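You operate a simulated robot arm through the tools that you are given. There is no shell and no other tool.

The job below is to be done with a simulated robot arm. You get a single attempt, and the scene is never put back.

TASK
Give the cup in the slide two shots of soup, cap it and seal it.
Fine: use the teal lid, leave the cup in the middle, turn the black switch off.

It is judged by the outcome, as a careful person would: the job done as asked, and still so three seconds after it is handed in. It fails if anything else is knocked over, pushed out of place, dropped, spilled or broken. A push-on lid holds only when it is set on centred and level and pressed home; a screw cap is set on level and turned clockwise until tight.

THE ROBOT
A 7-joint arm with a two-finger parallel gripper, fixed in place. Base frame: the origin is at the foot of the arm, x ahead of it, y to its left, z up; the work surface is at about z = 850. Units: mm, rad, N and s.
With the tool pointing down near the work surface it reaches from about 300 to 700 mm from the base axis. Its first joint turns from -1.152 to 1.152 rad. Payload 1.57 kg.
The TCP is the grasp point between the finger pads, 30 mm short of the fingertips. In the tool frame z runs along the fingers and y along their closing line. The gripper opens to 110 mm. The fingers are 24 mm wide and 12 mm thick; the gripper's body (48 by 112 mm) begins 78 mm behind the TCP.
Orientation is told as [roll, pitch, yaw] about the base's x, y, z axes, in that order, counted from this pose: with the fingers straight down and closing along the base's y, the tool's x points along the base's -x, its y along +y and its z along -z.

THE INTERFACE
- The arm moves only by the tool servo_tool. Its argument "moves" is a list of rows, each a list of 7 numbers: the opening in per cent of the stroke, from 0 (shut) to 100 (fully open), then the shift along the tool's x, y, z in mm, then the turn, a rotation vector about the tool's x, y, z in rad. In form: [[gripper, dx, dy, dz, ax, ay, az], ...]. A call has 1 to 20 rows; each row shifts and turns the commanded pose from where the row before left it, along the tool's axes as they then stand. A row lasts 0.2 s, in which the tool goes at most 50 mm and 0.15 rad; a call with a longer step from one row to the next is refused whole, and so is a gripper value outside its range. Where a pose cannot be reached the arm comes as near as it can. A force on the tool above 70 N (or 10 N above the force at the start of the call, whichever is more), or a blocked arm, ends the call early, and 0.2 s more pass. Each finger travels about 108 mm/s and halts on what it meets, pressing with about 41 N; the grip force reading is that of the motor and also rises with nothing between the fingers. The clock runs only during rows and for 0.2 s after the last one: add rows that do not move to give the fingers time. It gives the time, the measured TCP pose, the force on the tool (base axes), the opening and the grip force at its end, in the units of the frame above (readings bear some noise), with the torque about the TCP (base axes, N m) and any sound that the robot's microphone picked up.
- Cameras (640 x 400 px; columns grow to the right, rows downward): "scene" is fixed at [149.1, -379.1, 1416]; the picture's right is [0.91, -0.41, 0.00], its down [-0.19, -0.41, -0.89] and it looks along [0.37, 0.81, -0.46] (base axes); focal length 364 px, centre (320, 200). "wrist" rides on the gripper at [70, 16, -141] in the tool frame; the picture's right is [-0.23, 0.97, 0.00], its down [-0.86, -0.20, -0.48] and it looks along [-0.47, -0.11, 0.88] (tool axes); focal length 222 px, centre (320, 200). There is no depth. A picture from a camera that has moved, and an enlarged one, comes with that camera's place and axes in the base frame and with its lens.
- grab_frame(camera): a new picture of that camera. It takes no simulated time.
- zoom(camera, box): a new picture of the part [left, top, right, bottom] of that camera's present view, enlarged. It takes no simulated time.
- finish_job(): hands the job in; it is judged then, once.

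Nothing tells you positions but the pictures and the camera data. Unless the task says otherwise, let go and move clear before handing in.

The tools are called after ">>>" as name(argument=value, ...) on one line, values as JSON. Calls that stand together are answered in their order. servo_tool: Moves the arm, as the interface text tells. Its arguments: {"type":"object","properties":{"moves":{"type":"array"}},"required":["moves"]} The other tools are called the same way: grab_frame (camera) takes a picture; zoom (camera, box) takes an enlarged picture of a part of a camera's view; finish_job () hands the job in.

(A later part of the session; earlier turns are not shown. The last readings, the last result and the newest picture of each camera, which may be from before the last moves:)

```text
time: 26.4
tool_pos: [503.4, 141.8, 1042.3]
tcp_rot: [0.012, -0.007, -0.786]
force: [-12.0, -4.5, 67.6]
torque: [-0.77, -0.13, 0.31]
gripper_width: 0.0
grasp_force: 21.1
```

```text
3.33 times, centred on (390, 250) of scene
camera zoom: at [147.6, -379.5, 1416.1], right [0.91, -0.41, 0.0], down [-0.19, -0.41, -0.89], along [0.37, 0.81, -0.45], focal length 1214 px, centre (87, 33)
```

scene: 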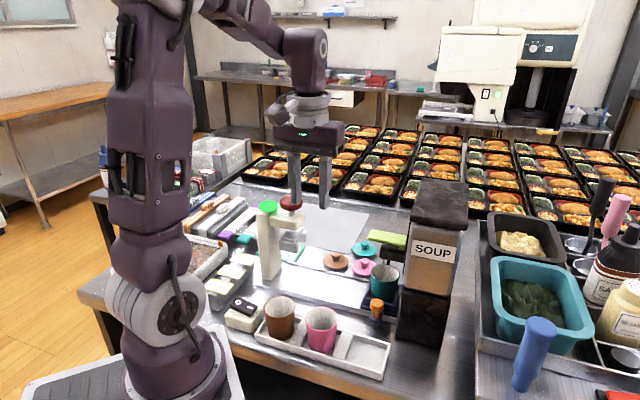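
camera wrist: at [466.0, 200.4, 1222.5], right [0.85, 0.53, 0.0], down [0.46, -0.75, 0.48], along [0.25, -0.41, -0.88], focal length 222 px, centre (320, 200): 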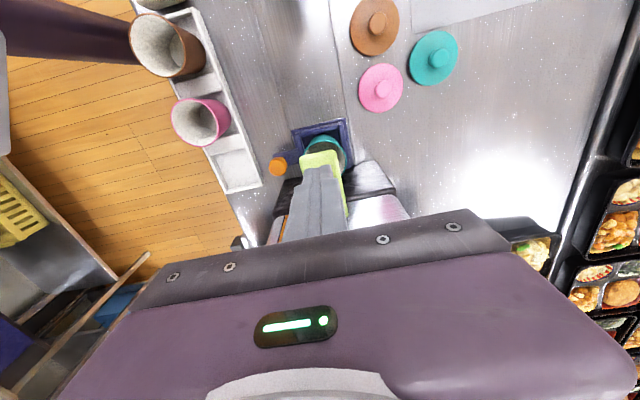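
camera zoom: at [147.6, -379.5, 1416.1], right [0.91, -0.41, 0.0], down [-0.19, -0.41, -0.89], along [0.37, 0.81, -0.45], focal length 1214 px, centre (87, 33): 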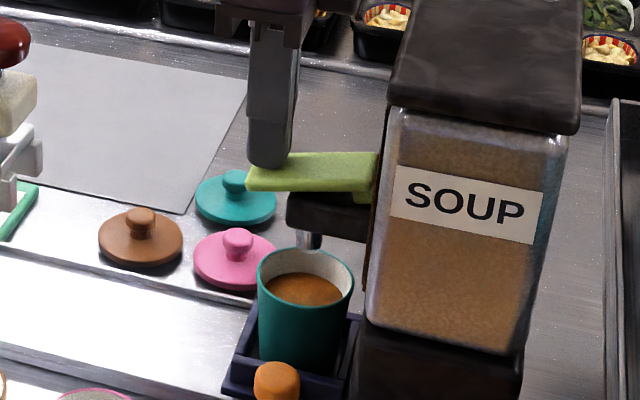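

Two shots are in and the stream has stopped. I'll lift clear, turn the tool and go back to the carriage knob.

>>> servo_tool(moves=[[0, 0, 0, -40, 0, 0, 0], [0, 0, 0, -40, 0, 0, 0], [0, 0, 0, -40, 0, 0, 0], [0, 0, 0, -40, 0, 0, 0], [0, 0, 0, 0, 0, 0, -0.143], [0, 0, 0, 0, 0, 0, -0.143], [0, 0, 0, 0, 0, 0, -0.143], [0, 0, 0, 0, 0, 0, -0.143], [0, 0, 0, 0, 0, 0, -0.143], [0, 0, 0, 0, 0, 0, -0.143], [0, 0, 0, 0, 0, 0, -0.143], [0, 0, 0, 0, 0, 0, -0.143], [0, 0, 0, 0, 0, 0, -0.143], [0, 0, 0, 0, 0, 0, -0.143], [0, 0, 0, 0, 0, 0, -0.143], [38, 36.5, 6, 0, 0, 0, 0], [38, 36.5, 6, 0, 0, 0, 0], [38, 0, 0, 0, 0, 0, 0]])

>>> grab_frame(camera="scene")

>>> grab_frame(camera="wrist")

```text
time: 30.1
tool_pos: [442.8, 100.0, 1198.1]
tcp_rot: [-0.003, -0.008, 0.786]
force: [-0.3, 0.9, 0.8]
torque: [0.0, 0.0, 0.0]
gripper_width: 41.8
grasp_force: 0.1
```

```text
taken
```

scene: 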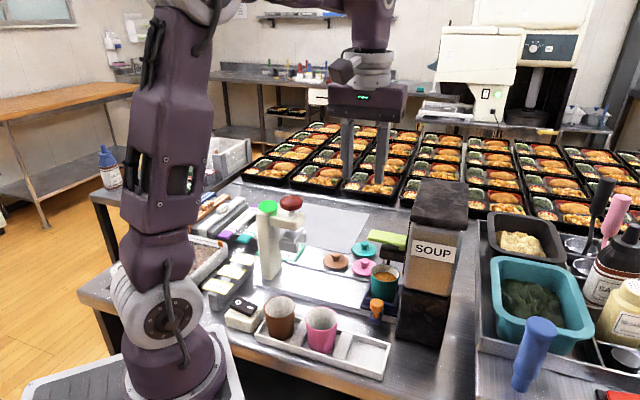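

```text
taken
camera wrist: at [381.1, 61.1, 1339.4], right [-0.53, 0.85, 0.0], down [0.74, 0.46, 0.48], along [0.41, 0.26, -0.87], focal length 222 px, centre (320, 200)
```

wrist: 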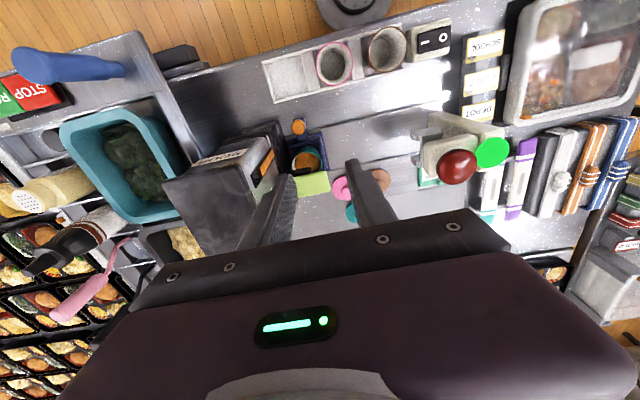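

>>> servo_tool(moves=[[38, 0, 0, 0, -0.0078, 0.0035, 0], [38, 0, 0, 0, 0.1167, 0, 0], [38, 0, 0, 0, 0.1167, 0, 0], [38, 0, 0, 0, 0.1167, 0, 0], [38, 0.1, 12.4, 34.6, 0, 0, 0], [38, 0.1, 12.4, 34.6, 0, 0, 0], [38, 0.1, 12.4, 34.6, 0, 0, 0], [38, 0.1, 12.4, 34.6, 0, 0, 0], [38, 0.1, 12.4, 34.6, 0, 0, 0], [38, 0, 0, 30, 0, 0, 0], [38, 0, 0, 30, 0, 0, 0], [38, 0, 0, 0, 0, 0, 0]])

>>> zoom(camera="scene", box=[320, 200, 460, 330])

>>> zoom(camera="wrist", box=[240, 110, 420, 250])

```text
time: 32.8
tool_pos: [456.5, 81.8, 960.2]
tcp_rot: [-0.344, -0.003, 0.785]
force: [0.1, 0.6, -0.1]
torque: [0.0, 0.0, 0.04]
gripper_width: 41.8
grasp_force: 0.1
```

```text
3.08 times, centred on (390, 265) of scene
camera zoom: at [149.1, -379.1, 1416.0], right [0.91, -0.41, 0.0], down [-0.19, -0.41, -0.89], along [0.37, 0.81, -0.46], focal length 1121 px, centre (105, 0)
```

zoom: 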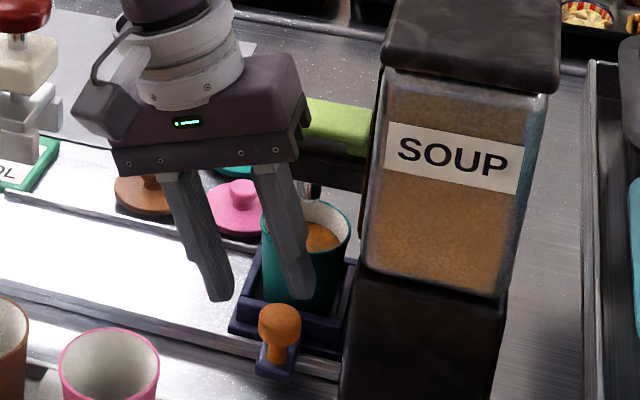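

```text
2.86 times, centred on (330, 180) of wrist
camera zoom: at [361.9, 76.0, 1087.6], right [-0.49, 0.81, -0.33], down [0.62, 0.59, 0.52], along [0.61, 0.05, -0.79], focal length 635 px, centre (291, 257)
```

zoom: 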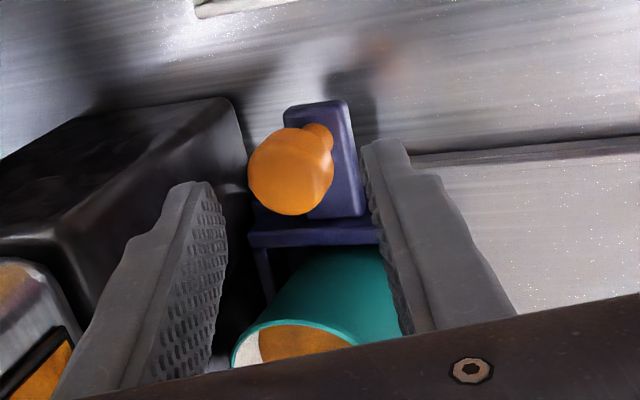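

>>> servo_tool(moves=[[38, -1, 0.75, 21.3, 0, 0, 0], [38, -1, 0.75, 21.3, 0, 0, 0], [38, 0, 0, 0, 0, 0, 0], [20, 0, 0, 0, 0, 0, 0], [5, 0, 0, 0, 0, 0, 0], [5, 0, 0, 0, 0, 0, 0]])

>>> zoom(camera="wrist", box=[240, 110, 420, 250])

>>> zoom(camera="scene", box=[320, 200, 460, 330])

```text
time: 34.1
tool_pos: [467.4, 75.3, 918.8]
tcp_rot: [-0.345, -0.003, 0.788]
force: [1.3, -1.5, 8.5]
torque: [0.0, 0.03, -0.07]
gripper_width: 27.0
grasp_force: 36.7
```

```text
2.86 times, centred on (330, 180) of wrist
camera zoom: at [373.0, 69.5, 1046.4], right [-0.49, 0.81, -0.33], down [0.62, 0.59, 0.52], along [0.61, 0.05, -0.79], focal length 635 px, centre (291, 257)
```

zoom: 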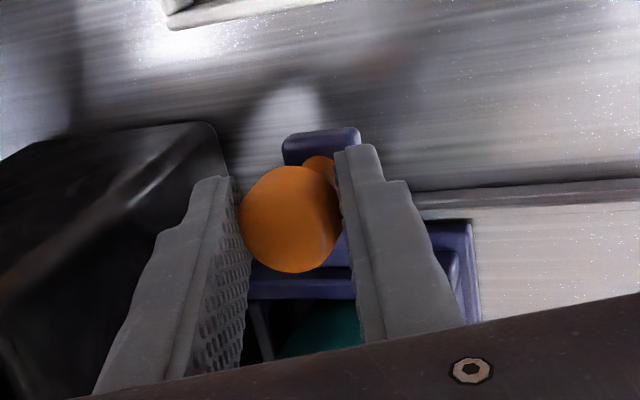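

```text
3.08 times, centred on (390, 265) of scene
camera zoom: at [149.0, -379.2, 1416.0], right [0.91, -0.41, 0.0], down [-0.19, -0.41, -0.89], along [0.37, 0.81, -0.46], focal length 1121 px, centre (105, 0)
```

zoom: 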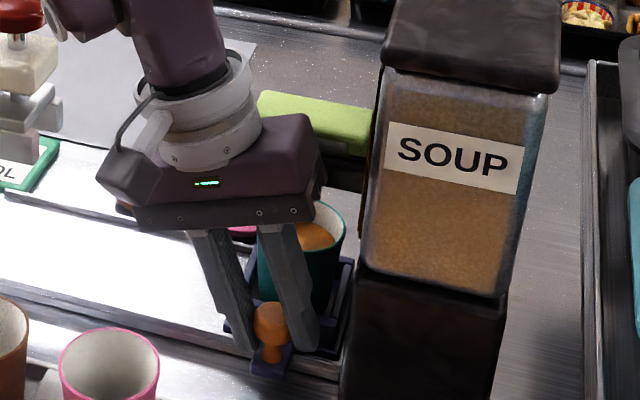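

Good grip again. I'll slide the filled cup slowly back to the middle.

>>> servo_tool(moves=[[5, 0, 1.41, -0.51, 0, 0, 0], [5, 0, 2.82, -1.01, 0, 0, 0], [5, 0, 4.7, -1.69, 0, 0, 0], [5, 0, 5.65, -2.03, 0, 0, 0], [5, 0, 6.59, -2.37, 0, 0, 0], [5, 0, 6.59, -2.37, 0, 0, 0], [5, 0, 6.59, -2.37, 0, 0, 0], [5, 0, 5.65, -2.03, 0, 0, 0], [5, 0, 4.23, -1.52, 0, 0, 0], [5, 0, 2.82, -1.01, 0, 0, 0], [5, 0, 0.94, -0.34, 0, 0, 0], [5, 0, 0, 0, 0, 0, 0]])

>>> zoom(camera="scene", box=[300, 200, 460, 330])

```text
time: 36.8
tool_pos: [430.9, 112.1, 919.1]
tcp_rot: [-0.346, -0.002, 0.787]
force: [-2.8, -2.5, -12.1]
torque: [-0.1, 0.3, -0.07]
gripper_width: 27.3
grasp_force: 37.4
```

```text
3.08 times, centred on (380, 265) of scene
camera zoom: at [149.2, -379.1, 1416.0], right [0.91, -0.41, 0.0], down [-0.19, -0.41, -0.89], along [0.37, 0.81, -0.46], focal length 1121 px, centre (135, 0)
```

zoom: 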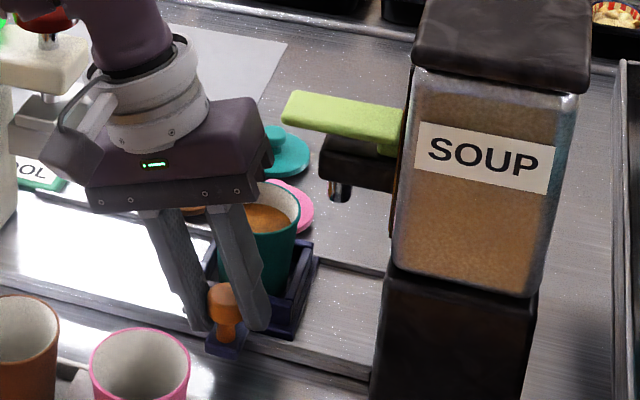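

>>> servo_tool(moves=[[5, 0, 1.41, -0.51, 0, 0, 0], [5, 0, 2.82, -1.01, 0, 0, 0], [5, 0, 4.8, -1.4, 0, 0, 0], [5, 0, 5.75, -1.7, 0, 0, 0], [5, 0, 6.69, -2.1, 0, 0, 0], [5, 0, 6.59, -2.37, 0, 0, 0], [5, 0, 6.59, -2.37, 0, 0, 0], [5, 0, 5.65, -2.03, 0, 0, 0], [5, 0, 3.86, -1.39, 0, 0, 0], [5, 0, 1.88, -0.68, 0, 0, 0], [5, 0, 0.94, -0.34, 0, 0, 0], [5, 0, 0, 0, 0, 0, 0]])

>>> zoom(camera="scene", box=[280, 200, 440, 330])

```text
time: 39.4
tool_pos: [396.2, 147.6, 919.9]
tcp_rot: [-0.345, -0.004, 0.786]
force: [-9.4, -9.6, -5.8]
torque: [-0.24, 0.33, -0.14]
gripper_width: 27.0
grasp_force: 37.8
```

```text
3.08 times, centred on (360, 265) of scene
camera zoom: at [148.9, -379.3, 1416.0], right [0.91, -0.41, 0.0], down [-0.19, -0.41, -0.89], along [0.37, 0.81, -0.45], focal length 1121 px, centre (197, 0)
```

zoom: 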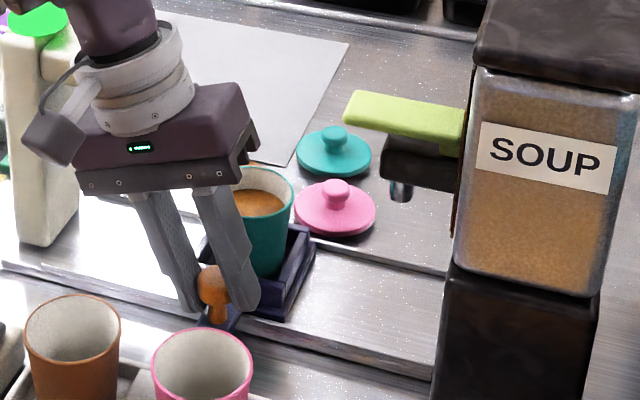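

The cup is back in the middle. I'll release, rise clear and straighten the tool.

>>> servo_tool(moves=[[50, 0, 0, 0, 0, 0, 0], [50, 0, 0, 0, 0, 0, 0], [50, 0, 0, -30, 0, 0, 0], [50, 5, -12, -33, 0, 0, 0], [50, 5, -12, -33, 0, 0, 0], [50, 5, -12, -33, 0, 0, 0], [50, 5, -12, -33, 0, 0, 0], [50, 0, 0, 0, -0.115, 0, 0], [50, 0, 0, 0, -0.115, 0, 0], [50, 0, 0, 0, -0.115, 0, 0], [50, 0, 0, -40, 0, 0, 0], [50, 0, 0, 0, 0, 0, 0]])

>>> zoom(camera="scene", box=[280, 200, 440, 330])

>>> grab_frame(camera="wrist")

```text
time: 42.0
tool_pos: [376.1, 138.4, 1127.9]
tcp_rot: [0.0, -0.004, 0.787]
force: [0.1, 1.8, 0.0]
torque: [0.01, -0.02, -0.02]
gripper_width: 55.0
grasp_force: 0.0
```

```text
3.08 times, centred on (360, 265) of scene
camera zoom: at [149.1, -379.1, 1416.0], right [0.91, -0.41, 0.0], down [-0.19, -0.41, -0.89], along [0.37, 0.81, -0.46], focal length 1121 px, centre (197, 0)
```

zoom: 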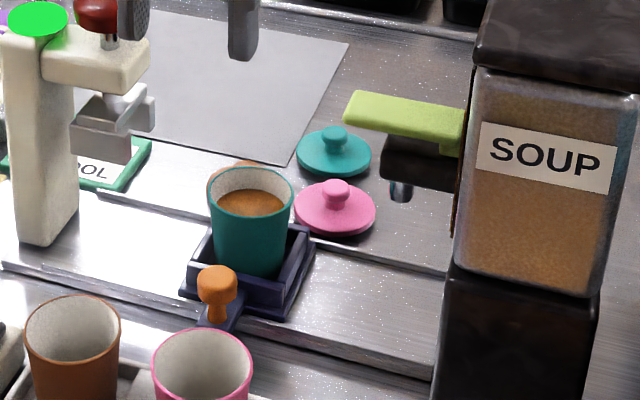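

```text
taken
camera wrist: at [314.6, 98.3, 1270.0], right [-0.53, 0.85, 0.0], down [0.74, 0.46, 0.48], along [0.41, 0.26, -0.88], focal length 222 px, centre (320, 200)
```

wrist: 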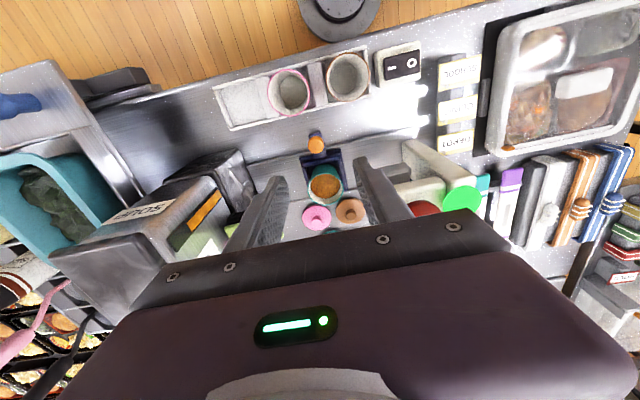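

The cup is exactly where it started, now with two shots in it. Next I'll hover above the teal lid.

>>> servo_tool(moves=[[50, 0, 0, 0, -0.0028, 0.0028, 0], [50, -44.1, -5.1, 0, 0, 0, 0], [50, -44.1, -5.1, 0, 0, 0, 0], [50, -44.1, -5.1, 0, 0, 0, 0], [50, -44.1, -5.1, 0, 0, 0, 0], [50, -44.1, -5.1, 0, 0, 0, 0], [50, -44.1, -5.1, 0, 0, 0, 0], [50, 0, 0, 42, 0, 0, 0], [50, 0, 0, 42, 0, 0, 0], [50, 0, 0, 42, 0, 0, 0], [50, 0, 0, 42, 0, 0, 0], [50, 0, 0, 0, 0, 0, 0]])

>>> zoom(camera="wrist", box=[220, 100, 420, 230])

>>> zoom(camera="scene", box=[300, 190, 440, 300])

```text
time: 44.5
tool_pos: [558.1, 290.8, 959.4]
tcp_rot: [0.001, -0.001, 0.787]
force: [-0.3, -0.4, -0.5]
torque: [0.02, -0.02, -0.02]
gripper_width: 55.1
grasp_force: 0.0
out of reach, approached as far as the arm can: row 7
```

```text
3.08 times, centred on (320, 165) of wrist
camera zoom: at [497.9, 251.6, 1101.3], right [-0.53, 0.85, 0.0], down [0.75, 0.46, 0.48], along [0.4, 0.25, -0.88], focal length 684 px, centre (320, 308)
```

zoom: 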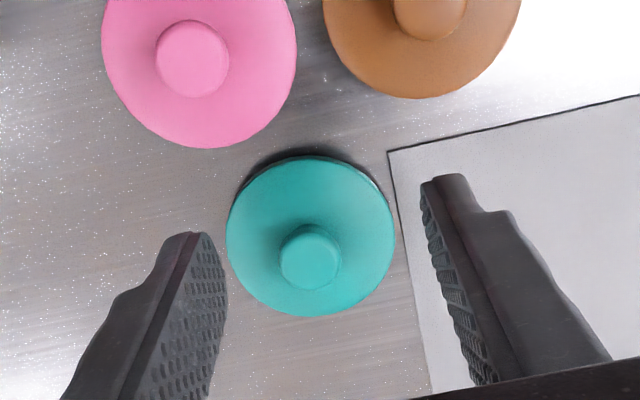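

```text
3.64 times, centred on (370, 245) of scene
camera zoom: at [149.1, -379.1, 1416.0], right [0.91, -0.41, 0.0], down [-0.19, -0.41, -0.89], along [0.37, 0.81, -0.46], focal length 1325 px, centre (138, 36)
```

zoom: 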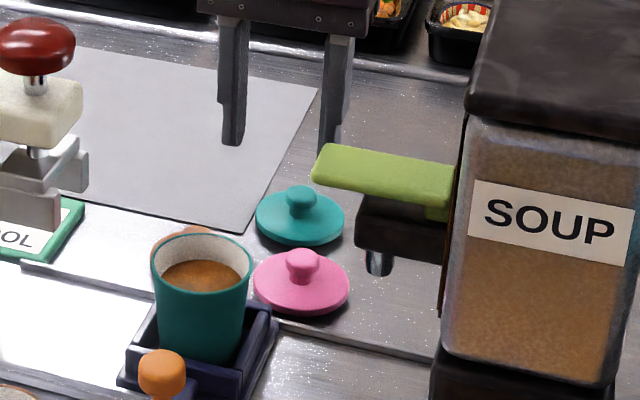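

>>> servo_tool(moves=[[50, -9.1, -3.6, 16, 0, 0, 0], [50, -9.1, -3.6, 16, 0, 0, 0], [50, -9.1, -3.6, 16, 0, 0, 0], [50, 0, 0, 0, 0, 0, 0]])

>>> zoom(camera="wrist", box=[220, 100, 420, 230])

>>> zoom(camera="scene", box=[330, 210, 400, 280])

```text
time: 45.5
tool_pos: [584.4, 301.9, 912.5]
tcp_rot: [0.001, -0.001, 0.787]
force: [-0.3, -0.3, -1.1]
torque: [0.0, 0.04, 0.01]
gripper_width: 54.9
grasp_force: 0.1
```

```text
3.08 times, centred on (320, 165) of wrist
camera zoom: at [523.2, 262.8, 1054.7], right [-0.53, 0.85, 0.0], down [0.75, 0.46, 0.48], along [0.4, 0.25, -0.88], focal length 684 px, centre (320, 308)
```

zoom: 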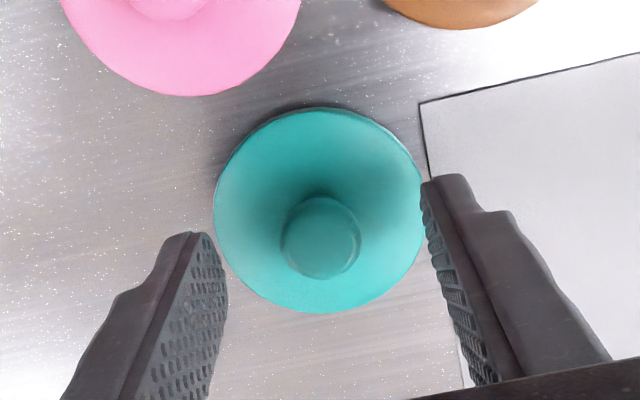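

```text
5.71 times, centred on (365, 245) of scene
camera zoom: at [149.1, -379.1, 1416.0], right [0.91, -0.41, 0.0], down [-0.19, -0.41, -0.89], along [0.37, 0.81, -0.46], focal length 2082 px, centre (63, -57)
```

zoom: 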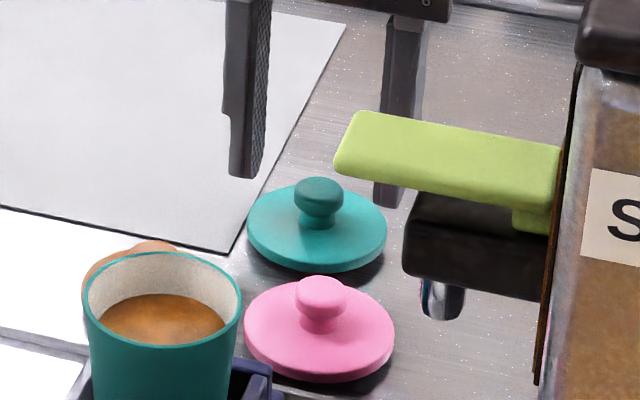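

>>> servo_tool(moves=[[50, -0.8, -0.4, 9, 0, 0, 0], [50, 0, 0, 9.5, 0, 0, 0], [50, 0, 0, 0, 0, 0, 0]])

>>> zoom(camera="wrist", box=[220, 100, 420, 230])

>>> zoom(camera="scene", box=[330, 210, 400, 280])

```text
time: 46.4
tool_pos: [585.3, 305.3, 894.9]
tcp_rot: [0.002, 0.0, 0.789]
force: [-0.3, 0.4, -0.2]
torque: [-0.01, 0.0, 0.01]
gripper_width: 54.9
grasp_force: 0.0
```

```text
3.08 times, centred on (320, 165) of wrist
camera zoom: at [524.4, 265.3, 1036.3], right [-0.53, 0.85, 0.0], down [0.75, 0.46, 0.48], along [0.4, 0.25, -0.88], focal length 684 px, centre (320, 308)
```

zoom: 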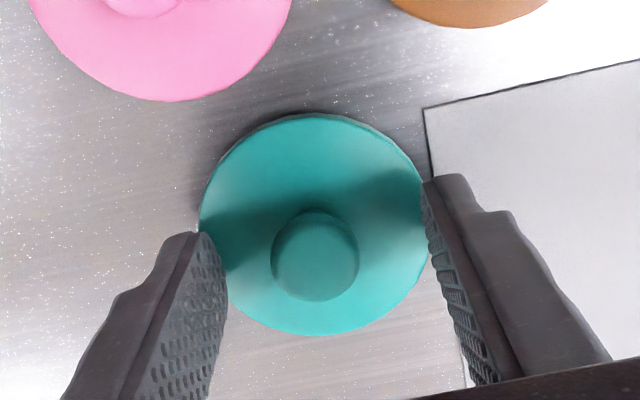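

```text
5.71 times, centred on (365, 245) of scene
camera zoom: at [149.1, -379.1, 1416.0], right [0.91, -0.41, 0.0], down [-0.19, -0.41, -0.89], along [0.37, 0.81, -0.46], focal length 2082 px, centre (63, -57)
```

zoom: 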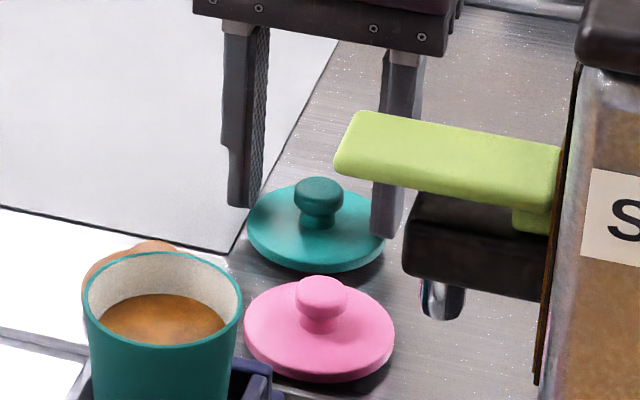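

>>> servo_tool(moves=[[50, 1.3, -1.2, 1.5, 0, 0, 0], [50, 0, 0, 0, 0, 0, 0], [30, 0, 0, 0, 0, 0, 0], [15, 0, 0, 0, 0, 0, 0], [10, 0, 0, 0, 0, 0, 0], [10, 0, 0, 0, 0, 0, 0]])

>>> zoom(camera="wrist", box=[220, 100, 420, 230])

>>> zoom(camera="scene", box=[330, 210, 400, 280])

```text
time: 47.8
tool_pos: [586.7, 301.1, 892.4]
tcp_rot: [0.002, 0.001, 0.788]
force: [0.1, 0.2, -0.3]
torque: [-0.01, 0.0, 0.0]
gripper_width: 18.2
grasp_force: 32.4
```

```text
3.08 times, centred on (320, 165) of wrist
camera zoom: at [525.7, 262.6, 1034.6], right [-0.53, 0.85, 0.0], down [0.75, 0.46, 0.48], along [0.4, 0.25, -0.88], focal length 684 px, centre (320, 308)
```

zoom: 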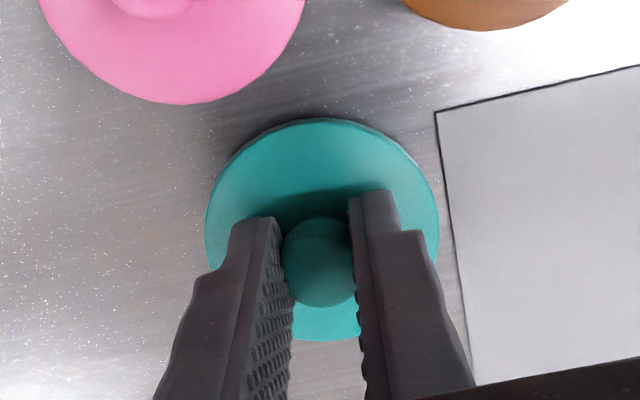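

```text
5.71 times, centred on (365, 245) of scene
camera zoom: at [149.1, -379.1, 1416.0], right [0.91, -0.41, 0.0], down [-0.19, -0.41, -0.89], along [0.37, 0.81, -0.46], focal length 2082 px, centre (63, -57)
```

zoom: 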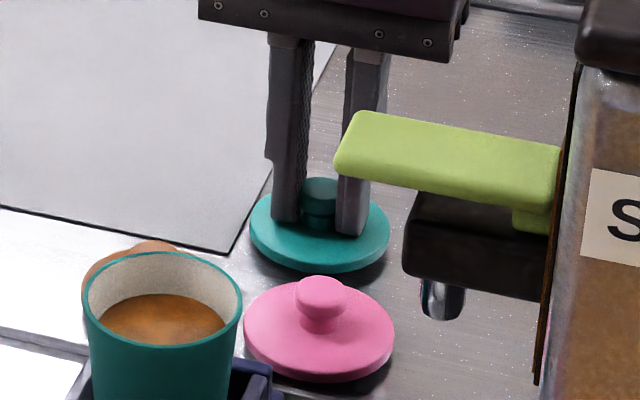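

The lid's knob is gripped centrally. I'll lift and check that it hangs level.

>>> servo_tool(moves=[[3, 0, 0, 0, 0, 0, 0], [3, 0, 0, -5, 0, 0, 0], [3, 0, 0, -15, 0, 0, 0], [3, 0, 0, -30, 0, 0, 0], [3, 0, 0, -30, 0, 0, 0], [3, 0, 0, 0, 0, 0, 0]])

>>> zoom(camera="wrist", box=[220, 100, 420, 230])

>>> zoom(camera="scene", box=[320, 170, 420, 270])

```text
time: 49.1
tool_pos: [586.8, 298.8, 974.6]
tcp_rot: [0.002, -0.001, 0.788]
force: [-0.1, -0.1, -0.2]
torque: [-0.01, 0.02, 0.04]
gripper_width: 18.4
grasp_force: 33.2
```

```text
3.08 times, centred on (320, 165) of wrist
camera zoom: at [526.2, 259.9, 1116.5], right [-0.53, 0.85, 0.0], down [0.75, 0.46, 0.48], along [0.4, 0.25, -0.88], focal length 684 px, centre (320, 308)
```

zoom: 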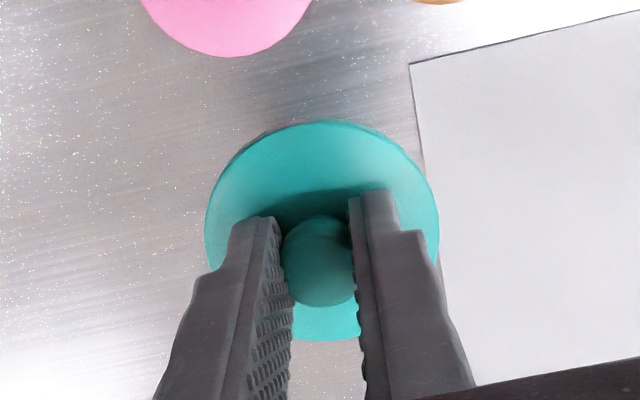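

```text
4.00 times, centred on (370, 220) of scene
camera zoom: at [149.1, -379.1, 1416.0], right [0.91, -0.41, 0.0], down [-0.19, -0.41, -0.89], along [0.37, 0.81, -0.46], focal length 1457 px, centre (120, 120)
```

zoom: 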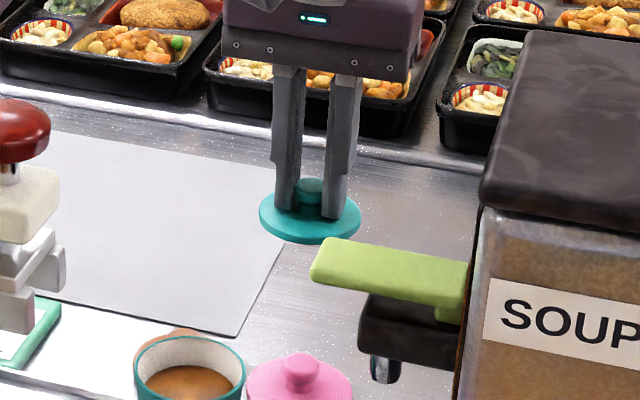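

The lid is up and level. I'll carry it over the cup at a safe height.

>>> servo_tool(moves=[[3, 0, 0, -30, 0, 0, 0], [3, 14, 2, 0, 0, 0, 0], [3, 28, 3.8, 0, 0, 0, 0], [3, 29, 3.9, 0, 0, 0, 0], [3, 29, 3.9, 0, 0, 0, 0], [3, 29, 3.9, 0, 0, 0, 0], [3, 28, 3.8, 0, 0, 0, 0], [3, 14.5, 2, 0, 0, 0, 0], [3, 0, 0, 0, 0, 0, 0]])

>>> zoom(camera="wrist", box=[220, 100, 420, 230])

>>> zoom(camera="scene", box=[280, 190, 400, 310])

```text
time: 51.1
tool_pos: [449.6, 195.3, 1002.5]
tcp_rot: [0.003, 0.0, 0.787]
force: [-0.2, -0.5, -0.2]
torque: [-0.01, 0.0, 0.0]
gripper_width: 18.2
grasp_force: 32.6
```

```text
3.08 times, centred on (320, 165) of wrist
camera zoom: at [389.1, 155.9, 1143.9], right [-0.53, 0.85, 0.0], down [0.75, 0.46, 0.48], along [0.41, 0.25, -0.88], focal length 684 px, centre (320, 308)
```

zoom: 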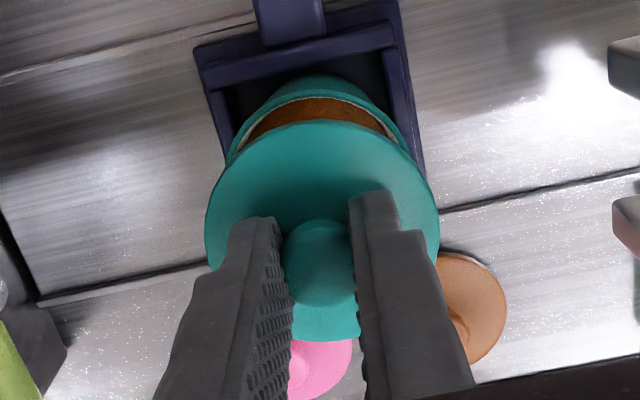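

```text
3.33 times, centred on (340, 250) of scene
camera zoom: at [149.1, -379.1, 1416.0], right [0.91, -0.41, 0.0], down [-0.19, -0.41, -0.89], along [0.37, 0.81, -0.46], focal length 1214 px, centre (253, 33)
```

zoom: 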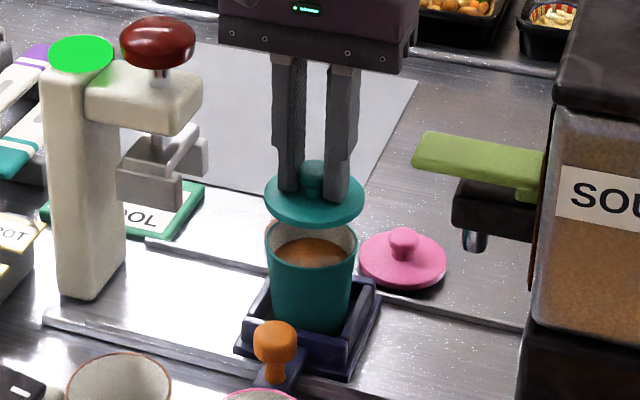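

>>> servo_tool(moves=[[3, 1.2, 0.5, 0, 0, 0, 0], [3, 0, 0, 10, 0, 0, 0], [3, 0, 0, 8, 0, 0, 0], [3, 0, 0, 0, 0, 0, 0]])

>>> zoom(camera="wrist", box=[260, 100, 380, 200])

>>> zoom(camera="scene", box=[310, 220, 370, 280])

```text
time: 52.1
tool_pos: [447.7, 194.5, 984.0]
tcp_rot: [0.002, 0.0, 0.789]
force: [-1.2, 0.4, 0.3]
torque: [-0.03, 0.0, 0.01]
gripper_width: 18.2
grasp_force: 33.0
```

```text
4.00 times, centred on (320, 150) of wrist
camera zoom: at [387.1, 154.8, 1126.3], right [-0.53, 0.85, 0.0], down [0.75, 0.46, 0.48], along [0.4, 0.25, -0.88], focal length 888 px, centre (320, 400)
```

zoom: 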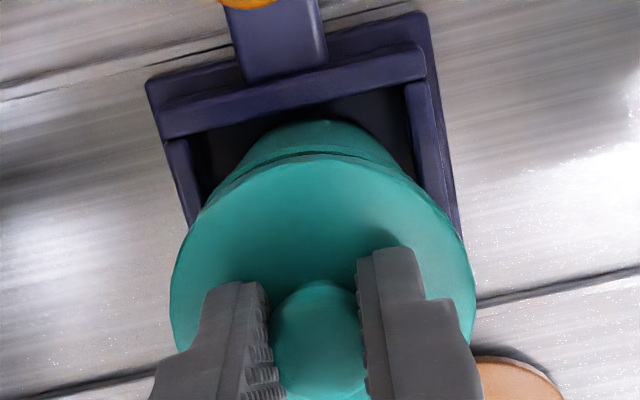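

```text
6.67 times, centred on (340, 250) of scene
camera zoom: at [149.1, -379.1, 1416.0], right [0.91, -0.41, 0.0], down [-0.19, -0.41, -0.89], along [0.37, 0.81, -0.46], focal length 2429 px, centre (187, -133)
```

zoom: 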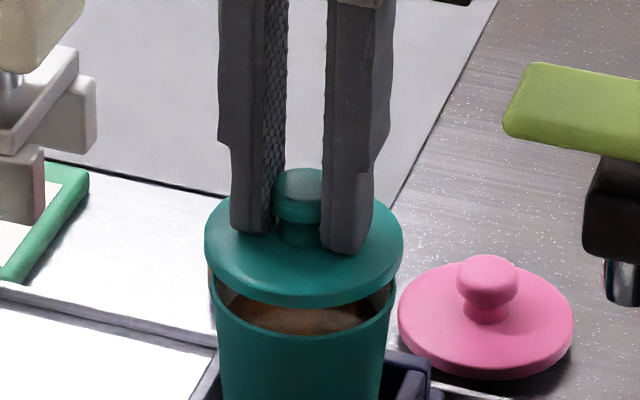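

>>> servo_tool(moves=[[3, 0, 0, 3, 0, 0, 0], [3, 0, 0, 3, 0, 0, 0], [3, 0, 0, 0, 0, 0, 0]])

>>> zoom(camera="scene", box=[310, 220, 370, 280])

```text
time: 53.0
tool_pos: [446.9, 194.5, 978.9]
tcp_rot: [0.001, -0.001, 0.787]
force: [0.6, -1.0, 0.0]
torque: [0.04, -0.01, -0.01]
gripper_width: 17.9
grasp_force: 32.9
```

```text
6.67 times, centred on (340, 250) of scene
camera zoom: at [149.1, -379.1, 1416.0], right [0.91, -0.41, 0.0], down [-0.19, -0.41, -0.89], along [0.37, 0.81, -0.46], focal length 2429 px, centre (187, -133)
```

zoom: 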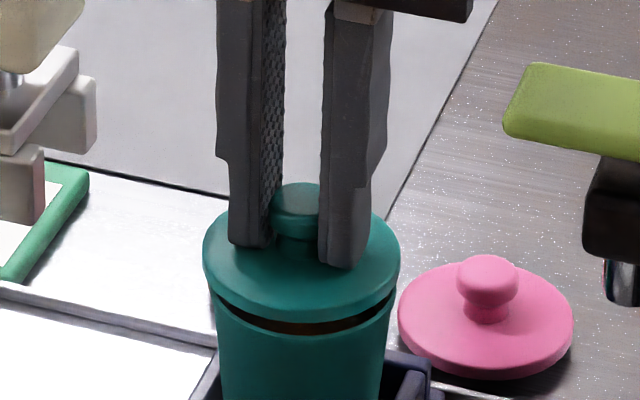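

>>> servo_tool(moves=[[3, -0.4, -0.4, 2, 0, 0, 0], [3, 0, 0, 2, 0, 0, 0], [3, 0, 0, 0, 0, 0, 0]])

>>> zoom(camera="scene", box=[310, 220, 370, 280])

>>> zoom(camera="wrist", box=[260, 100, 380, 200])

```text
time: 53.8
tool_pos: [449.3, 195.6, 973.8]
tcp_rot: [0.001, 0.001, 0.786]
force: [1.3, -0.2, -0.3]
torque: [-0.01, -0.02, 0.03]
gripper_width: 18.3
grasp_force: 32.5
```

```text
6.67 times, centred on (340, 250) of scene
camera zoom: at [149.1, -379.1, 1416.0], right [0.91, -0.41, 0.0], down [-0.19, -0.41, -0.89], along [0.37, 0.81, -0.46], focal length 2429 px, centre (187, -133)
```

zoom: 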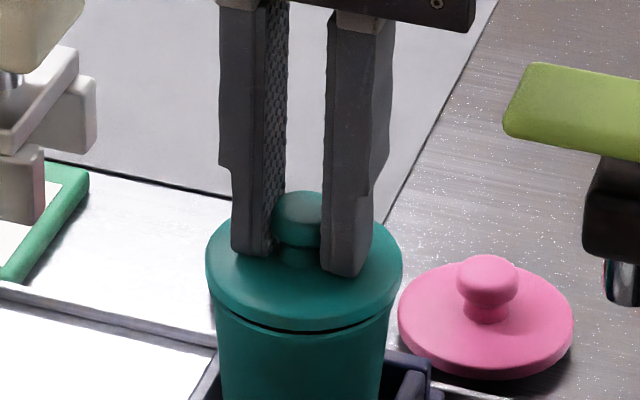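

```text
4.00 times, centred on (320, 150) of wrist
camera zoom: at [388.2, 156.4, 1116.1], right [-0.53, 0.85, 0.0], down [0.75, 0.46, 0.48], along [0.4, 0.25, -0.88], focal length 888 px, centre (320, 400)
```

zoom: 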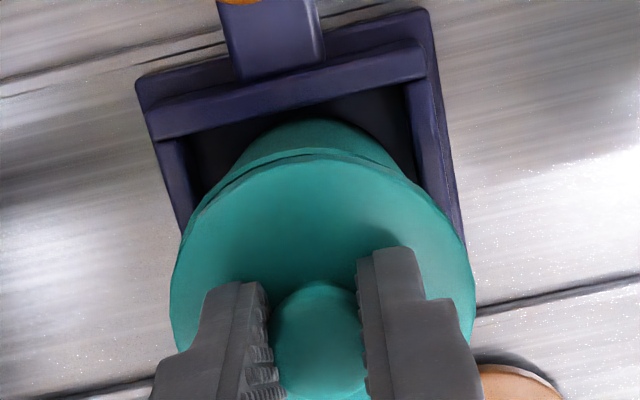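

>>> servo_tool(moves=[[3, 0, 0, 2, 0, 0, 0], [3, 0, 0, 0, 0, 0, 0]])

>>> zoom(camera="scene", box=[310, 220, 370, 280])

```text
time: 54.4
tool_pos: [449.3, 194.9, 972.9]
tcp_rot: [0.001, 0.001, 0.787]
force: [0.0, -0.4, -0.1]
torque: [-0.02, -0.01, 0.0]
gripper_width: 18.0
grasp_force: 32.5
```

```text
6.67 times, centred on (340, 250) of scene
camera zoom: at [149.1, -379.1, 1416.0], right [0.91, -0.41, 0.0], down [-0.19, -0.41, -0.89], along [0.37, 0.81, -0.46], focal length 2429 px, centre (187, -133)
```

zoom: 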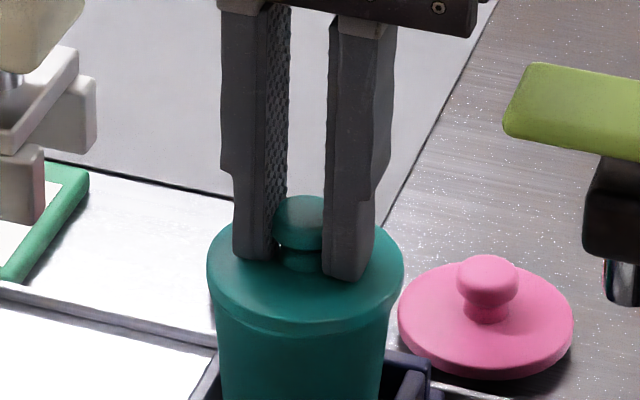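

>>> servo_tool(moves=[[3, 0, 0, 1.5, 0, 0, 0], [3, 0, 0, 0, 0, 0, 0]])

>>> zoom(camera="scene", box=[310, 220, 370, 280])

```text
time: 55.0
tool_pos: [449.0, 192.6, 971.3]
tcp_rot: [0.002, 0.001, 0.787]
force: [-3.5, -1.7, 19.7]
torque: [-0.12, 0.13, 0.0]
gripper_width: 18.1
grasp_force: 32.4
```

```text
6.67 times, centred on (340, 250) of scene
camera zoom: at [148.7, -379.3, 1416.0], right [0.91, -0.41, 0.0], down [-0.19, -0.41, -0.89], along [0.37, 0.81, -0.45], focal length 2429 px, centre (187, -133)
```

zoom: 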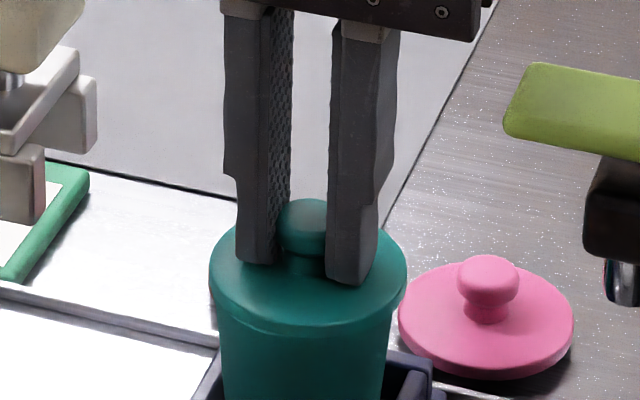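

Contact at 20 N: the lid is resting on the rim. I'll ease off, release, and lift away to inspect it.

>>> servo_tool(moves=[[3, 0, 0, -0.8, 0, 0, 0], [3, 0, 0, 0, 0, 0, 0], [20, 0, 0, 0, 0, 0, 0], [40, 0, 0, 0, 0, 0, 0], [45, 0, 0, 0, 0, 0, 0], [45, 0, 0, -15, 0, 0, 0], [45, 0, 0, -35, 0, 0, 0], [45, 0, 0, -45, 0, 0, 0], [45, 0, 0, 0, 0, 0, 0]])

>>> zoom(camera="scene", box=[310, 220, 370, 280])

>>> zoom(camera="wrist", box=[240, 80, 440, 230])

>>> zoom(camera="scene", box=[230, 180, 370, 320])

```text
time: 57.0
tool_pos: [451.7, 193.4, 1067.8]
tcp_rot: [0.002, -0.001, 0.788]
force: [0.1, -0.8, 0.8]
torque: [0.0, 0.01, 0.0]
gripper_width: 49.5
grasp_force: 0.0
heard: snap
```

```text
6.67 times, centred on (340, 250) of scene
camera zoom: at [149.1, -379.1, 1416.0], right [0.91, -0.41, 0.0], down [-0.19, -0.41, -0.89], along [0.37, 0.81, -0.46], focal length 2429 px, centre (187, -133)
```

zoom: 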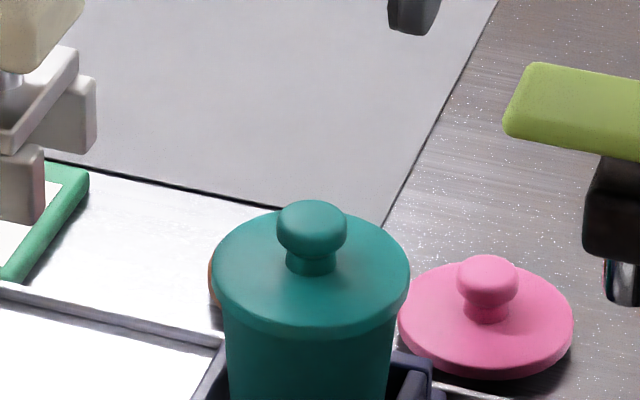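

```text
2.67 times, centred on (340, 155) of wrist
camera zoom: at [390.3, 154.3, 1209.9], right [-0.53, 0.85, 0.0], down [0.75, 0.46, 0.48], along [0.4, 0.25, -0.88], focal length 592 px, centre (267, 320)
```

zoom: 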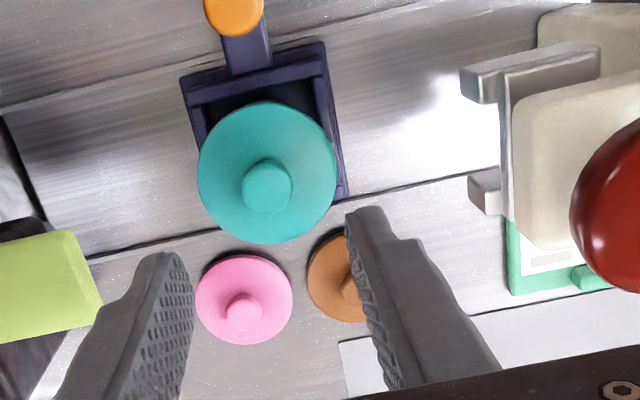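

```text
2.86 times, centred on (300, 250) of scene
camera zoom: at [149.1, -379.1, 1416.0], right [0.91, -0.41, 0.0], down [-0.19, -0.41, -0.89], along [0.37, 0.81, -0.46], focal length 1041 px, centre (377, 57)
```

zoom: 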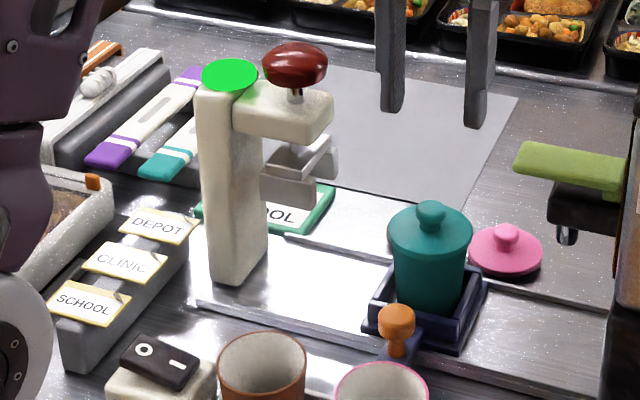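

I heard a snap on release, and the lid sits level and centred on the cup. Next I'll take hold of the carriage knob again, leaning the tool away from the press, and slide the cup under the press.

>>> servo_tool(moves=[[45, 38.2, 0.4, 0, 0, 0, 0], [45, 38.2, 0.4, 0, 0, 0, 0], [45, 0, 0, 0, 0, -0.1, 0], [45, 0, 0, 0, 0, -0.1, 0], [45, 7.5, 0, 36.7, 0, 0, 0], [45, 7.5, 0, 36.7, 0, 0, 0], [45, 7.5, 0, 36.7, 0, 0, 0], [45, 0, 0, 0, 0, 0, 0]])

>>> zoom(camera="wrist", box=[240, 80, 440, 230])

>>> zoom(camera="scene", box=[230, 180, 410, 320])

```text
time: 58.8
tool_pos: [396.1, 140.9, 953.3]
tcp_rot: [0.0, -0.201, 0.787]
force: [0.0, -0.4, -0.4]
torque: [0.01, 0.0, 0.01]
gripper_width: 49.5
grasp_force: 0.0
```

```text
2.67 times, centred on (340, 155) of wrist
camera zoom: at [316.0, 82.5, 1077.7], right [-0.53, 0.85, 0.05], down [0.67, 0.38, 0.64], along [0.52, 0.37, -0.77], focal length 592 px, centre (267, 320)
```

zoom: 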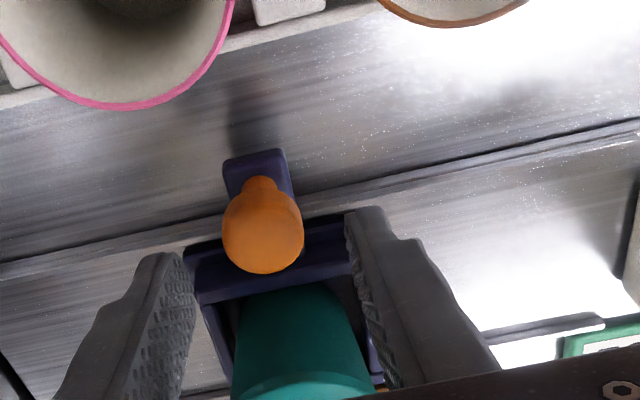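

```text
2.86 times, centred on (320, 250) of scene
camera zoom: at [149.1, -379.1, 1416.0], right [0.91, -0.41, 0.0], down [-0.19, -0.41, -0.89], along [0.37, 0.81, -0.46], focal length 1041 px, centre (320, 57)
```

zoom: 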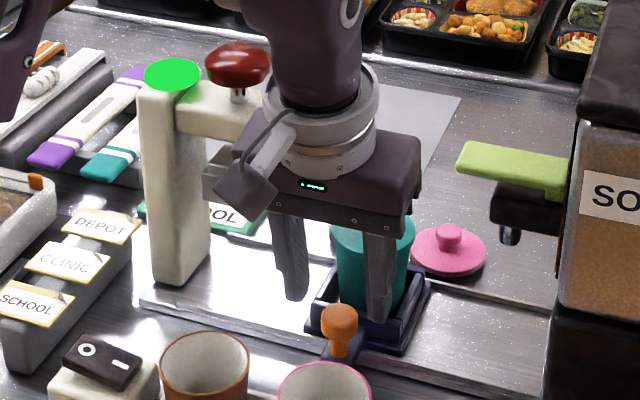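

>>> servo_tool(moves=[[45, 3.5, -0.5, 17.2, 0, 0, 0], [45, 3.5, -0.5, 17.2, 0, 0, 0], [45, 0, 0, 0, 0, 0, 0]])

>>> zoom(camera="wrist", box=[240, 80, 440, 230])

>>> zoom(camera="scene", box=[290, 220, 390, 320])

```text
time: 59.5
tool_pos: [395.3, 140.8, 915.4]
tcp_rot: [0.001, -0.2, 0.789]
force: [0.9, 0.0, -0.7]
torque: [-0.02, 0.02, -0.01]
gripper_width: 49.7
grasp_force: 0.0
```

```text
2.67 times, centred on (340, 155) of wrist
camera zoom: at [316.5, 82.2, 1041.7], right [-0.53, 0.85, 0.05], down [0.67, 0.38, 0.64], along [0.52, 0.37, -0.77], focal length 592 px, centre (267, 320)
```

zoom: 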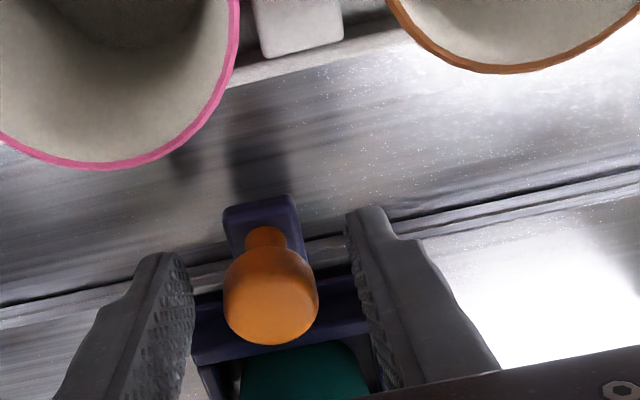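

```text
4.00 times, centred on (340, 270) of scene
camera zoom: at [149.1, -379.1, 1416.0], right [0.91, -0.41, 0.0], down [-0.19, -0.41, -0.89], along [0.37, 0.81, -0.46], focal length 1457 px, centre (240, -80)
```

zoom: 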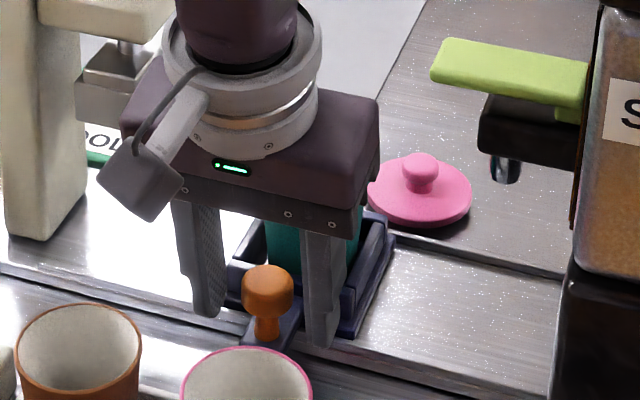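

>>> servo_tool(moves=[[45, -2.5, 0, 0, 0, 0, 0], [20, 0, 0, 0, 0, 0, 0], [5, 0, 0, 0, 0, 0, 0], [5, 0, 0, 0, 0, 0, 0]])

>>> zoom(camera="wrist", box=[240, 80, 440, 230])

```text
time: 60.5
tool_pos: [398.0, 141.0, 917.9]
tcp_rot: [0.002, -0.197, 0.788]
force: [-1.2, 0.4, -4.4]
torque: [-0.01, 0.0, 0.02]
gripper_width: 26.1
grasp_force: 36.9
```

```text
2.67 times, centred on (340, 155) of wrist
camera zoom: at [318.0, 84.1, 1042.9], right [-0.53, 0.85, 0.05], down [0.67, 0.38, 0.64], along [0.52, 0.37, -0.77], focal length 592 px, centre (267, 320)
```

zoom: 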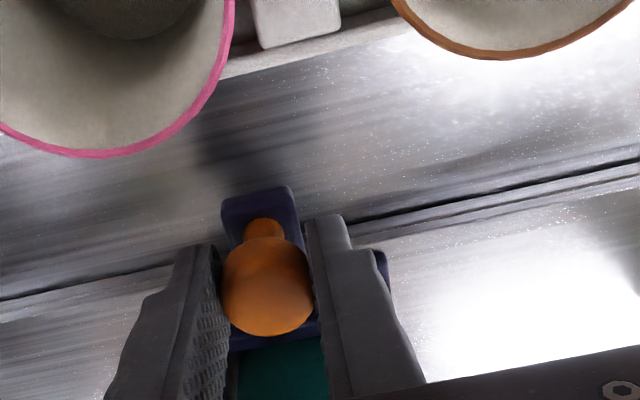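

Gripped. Sliding slowly toward the press, partway first so I can check the clearance.

>>> servo_tool(moves=[[5, 0, 1.5, 0, 0, 0, 0], [5, 0, 3, 0, 0, 0, 0], [5, 0, 5, 0, 0, 0, 0], [5, 0, 6, 0, 0, 0, 0], [5, 0, 6, 0, 0, 0, 0], [5, 0, 6, 0, 0, 0, 0], [5, 0, 4.5, 0, 0, 0, 0], [5, 0, 3, 0, 0, 0, 0], [5, 0, 1, 0, 0, 0, 0], [5, 0, 0, 0, 0, 0, 0]])

>>> zoom(camera="scene", box=[230, 180, 370, 320])

>>> grab_frame(camera="wrist")

```text
time: 62.8
tool_pos: [370.9, 167.2, 917.6]
tcp_rot: [0.0, -0.201, 0.787]
force: [4.4, 5.4, -5.6]
torque: [0.14, -0.18, -0.02]
gripper_width: 26.2
grasp_force: 37.2
```

```text
2.86 times, centred on (300, 250) of scene
camera zoom: at [149.3, -378.9, 1416.0], right [0.91, -0.41, 0.0], down [-0.19, -0.41, -0.89], along [0.37, 0.81, -0.46], focal length 1041 px, centre (377, 57)
```

zoom: 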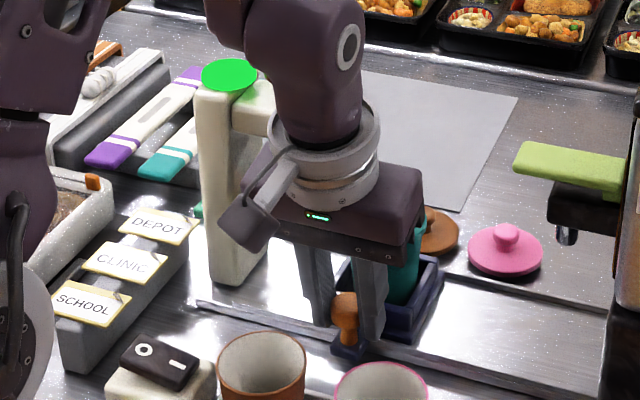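

```text
taken
camera wrist: at [291.7, 109.7, 1044.2], right [-0.53, 0.85, 0.05], down [0.67, 0.38, 0.64], along [0.52, 0.37, -0.77], focal length 222 px, centre (320, 200)
```

wrist: 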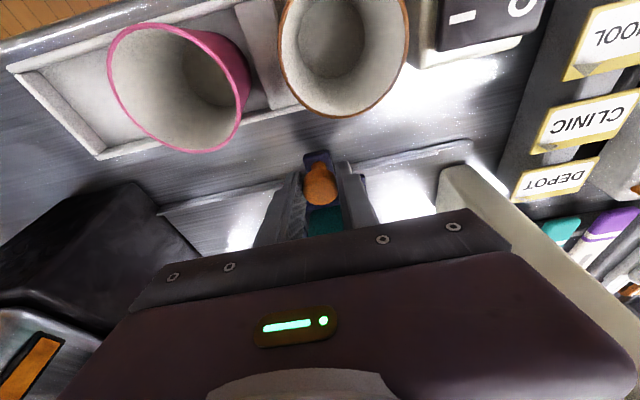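

>>> servo_tool(moves=[[5, 0, 1.5, 0, 0, 0, 0], [5, 0, 3, 0, 0, 0, 0], [5, 0, 5, 0, 0, 0, 0], [5, 0, 6, 0, 0, 0, 0], [5, 0, 6, 0, 0, 0, 0], [5, 0, 5, 0, 0, 0, 0], [5, 0, 3, 0, 0, 0, 0], [5, 0, 1.5, 0, 0, 0, 0], [5, 0, 0, 0, 0, 0, 0]])

>>> zoom(camera="scene", box=[230, 180, 370, 320])

>>> grab_frame(camera="wrist")

```text
time: 64.8
tool_pos: [347.8, 189.5, 920.8]
tcp_rot: [0.003, -0.202, 0.788]
force: [-0.3, -0.7, 15.5]
torque: [-0.22, 0.23, -0.08]
gripper_width: 26.2
grasp_force: 37.0
```

```text
2.86 times, centred on (300, 250) of scene
camera zoom: at [148.9, -379.2, 1416.0], right [0.91, -0.41, 0.0], down [-0.19, -0.41, -0.89], along [0.37, 0.81, -0.46], focal length 1041 px, centre (377, 57)
```

zoom: 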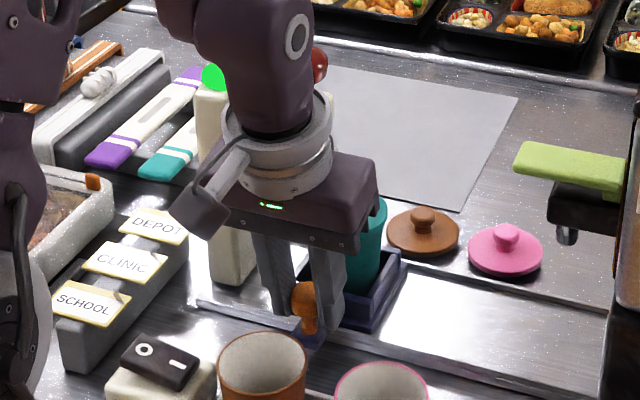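

```text
taken
camera wrist: at [268.4, 132.3, 1044.8], right [-0.53, 0.85, 0.05], down [0.67, 0.38, 0.64], along [0.52, 0.37, -0.77], focal length 222 px, centre (320, 200)
```

wrist: 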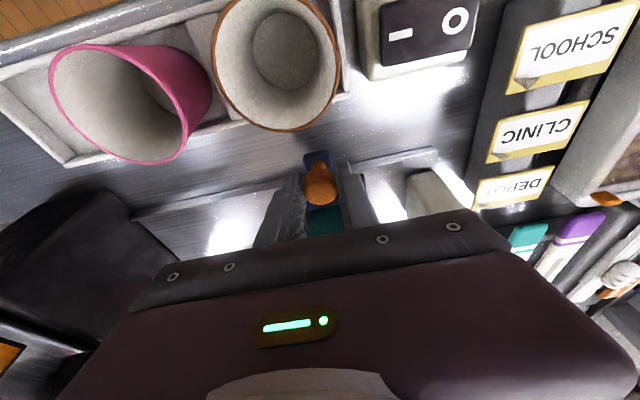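

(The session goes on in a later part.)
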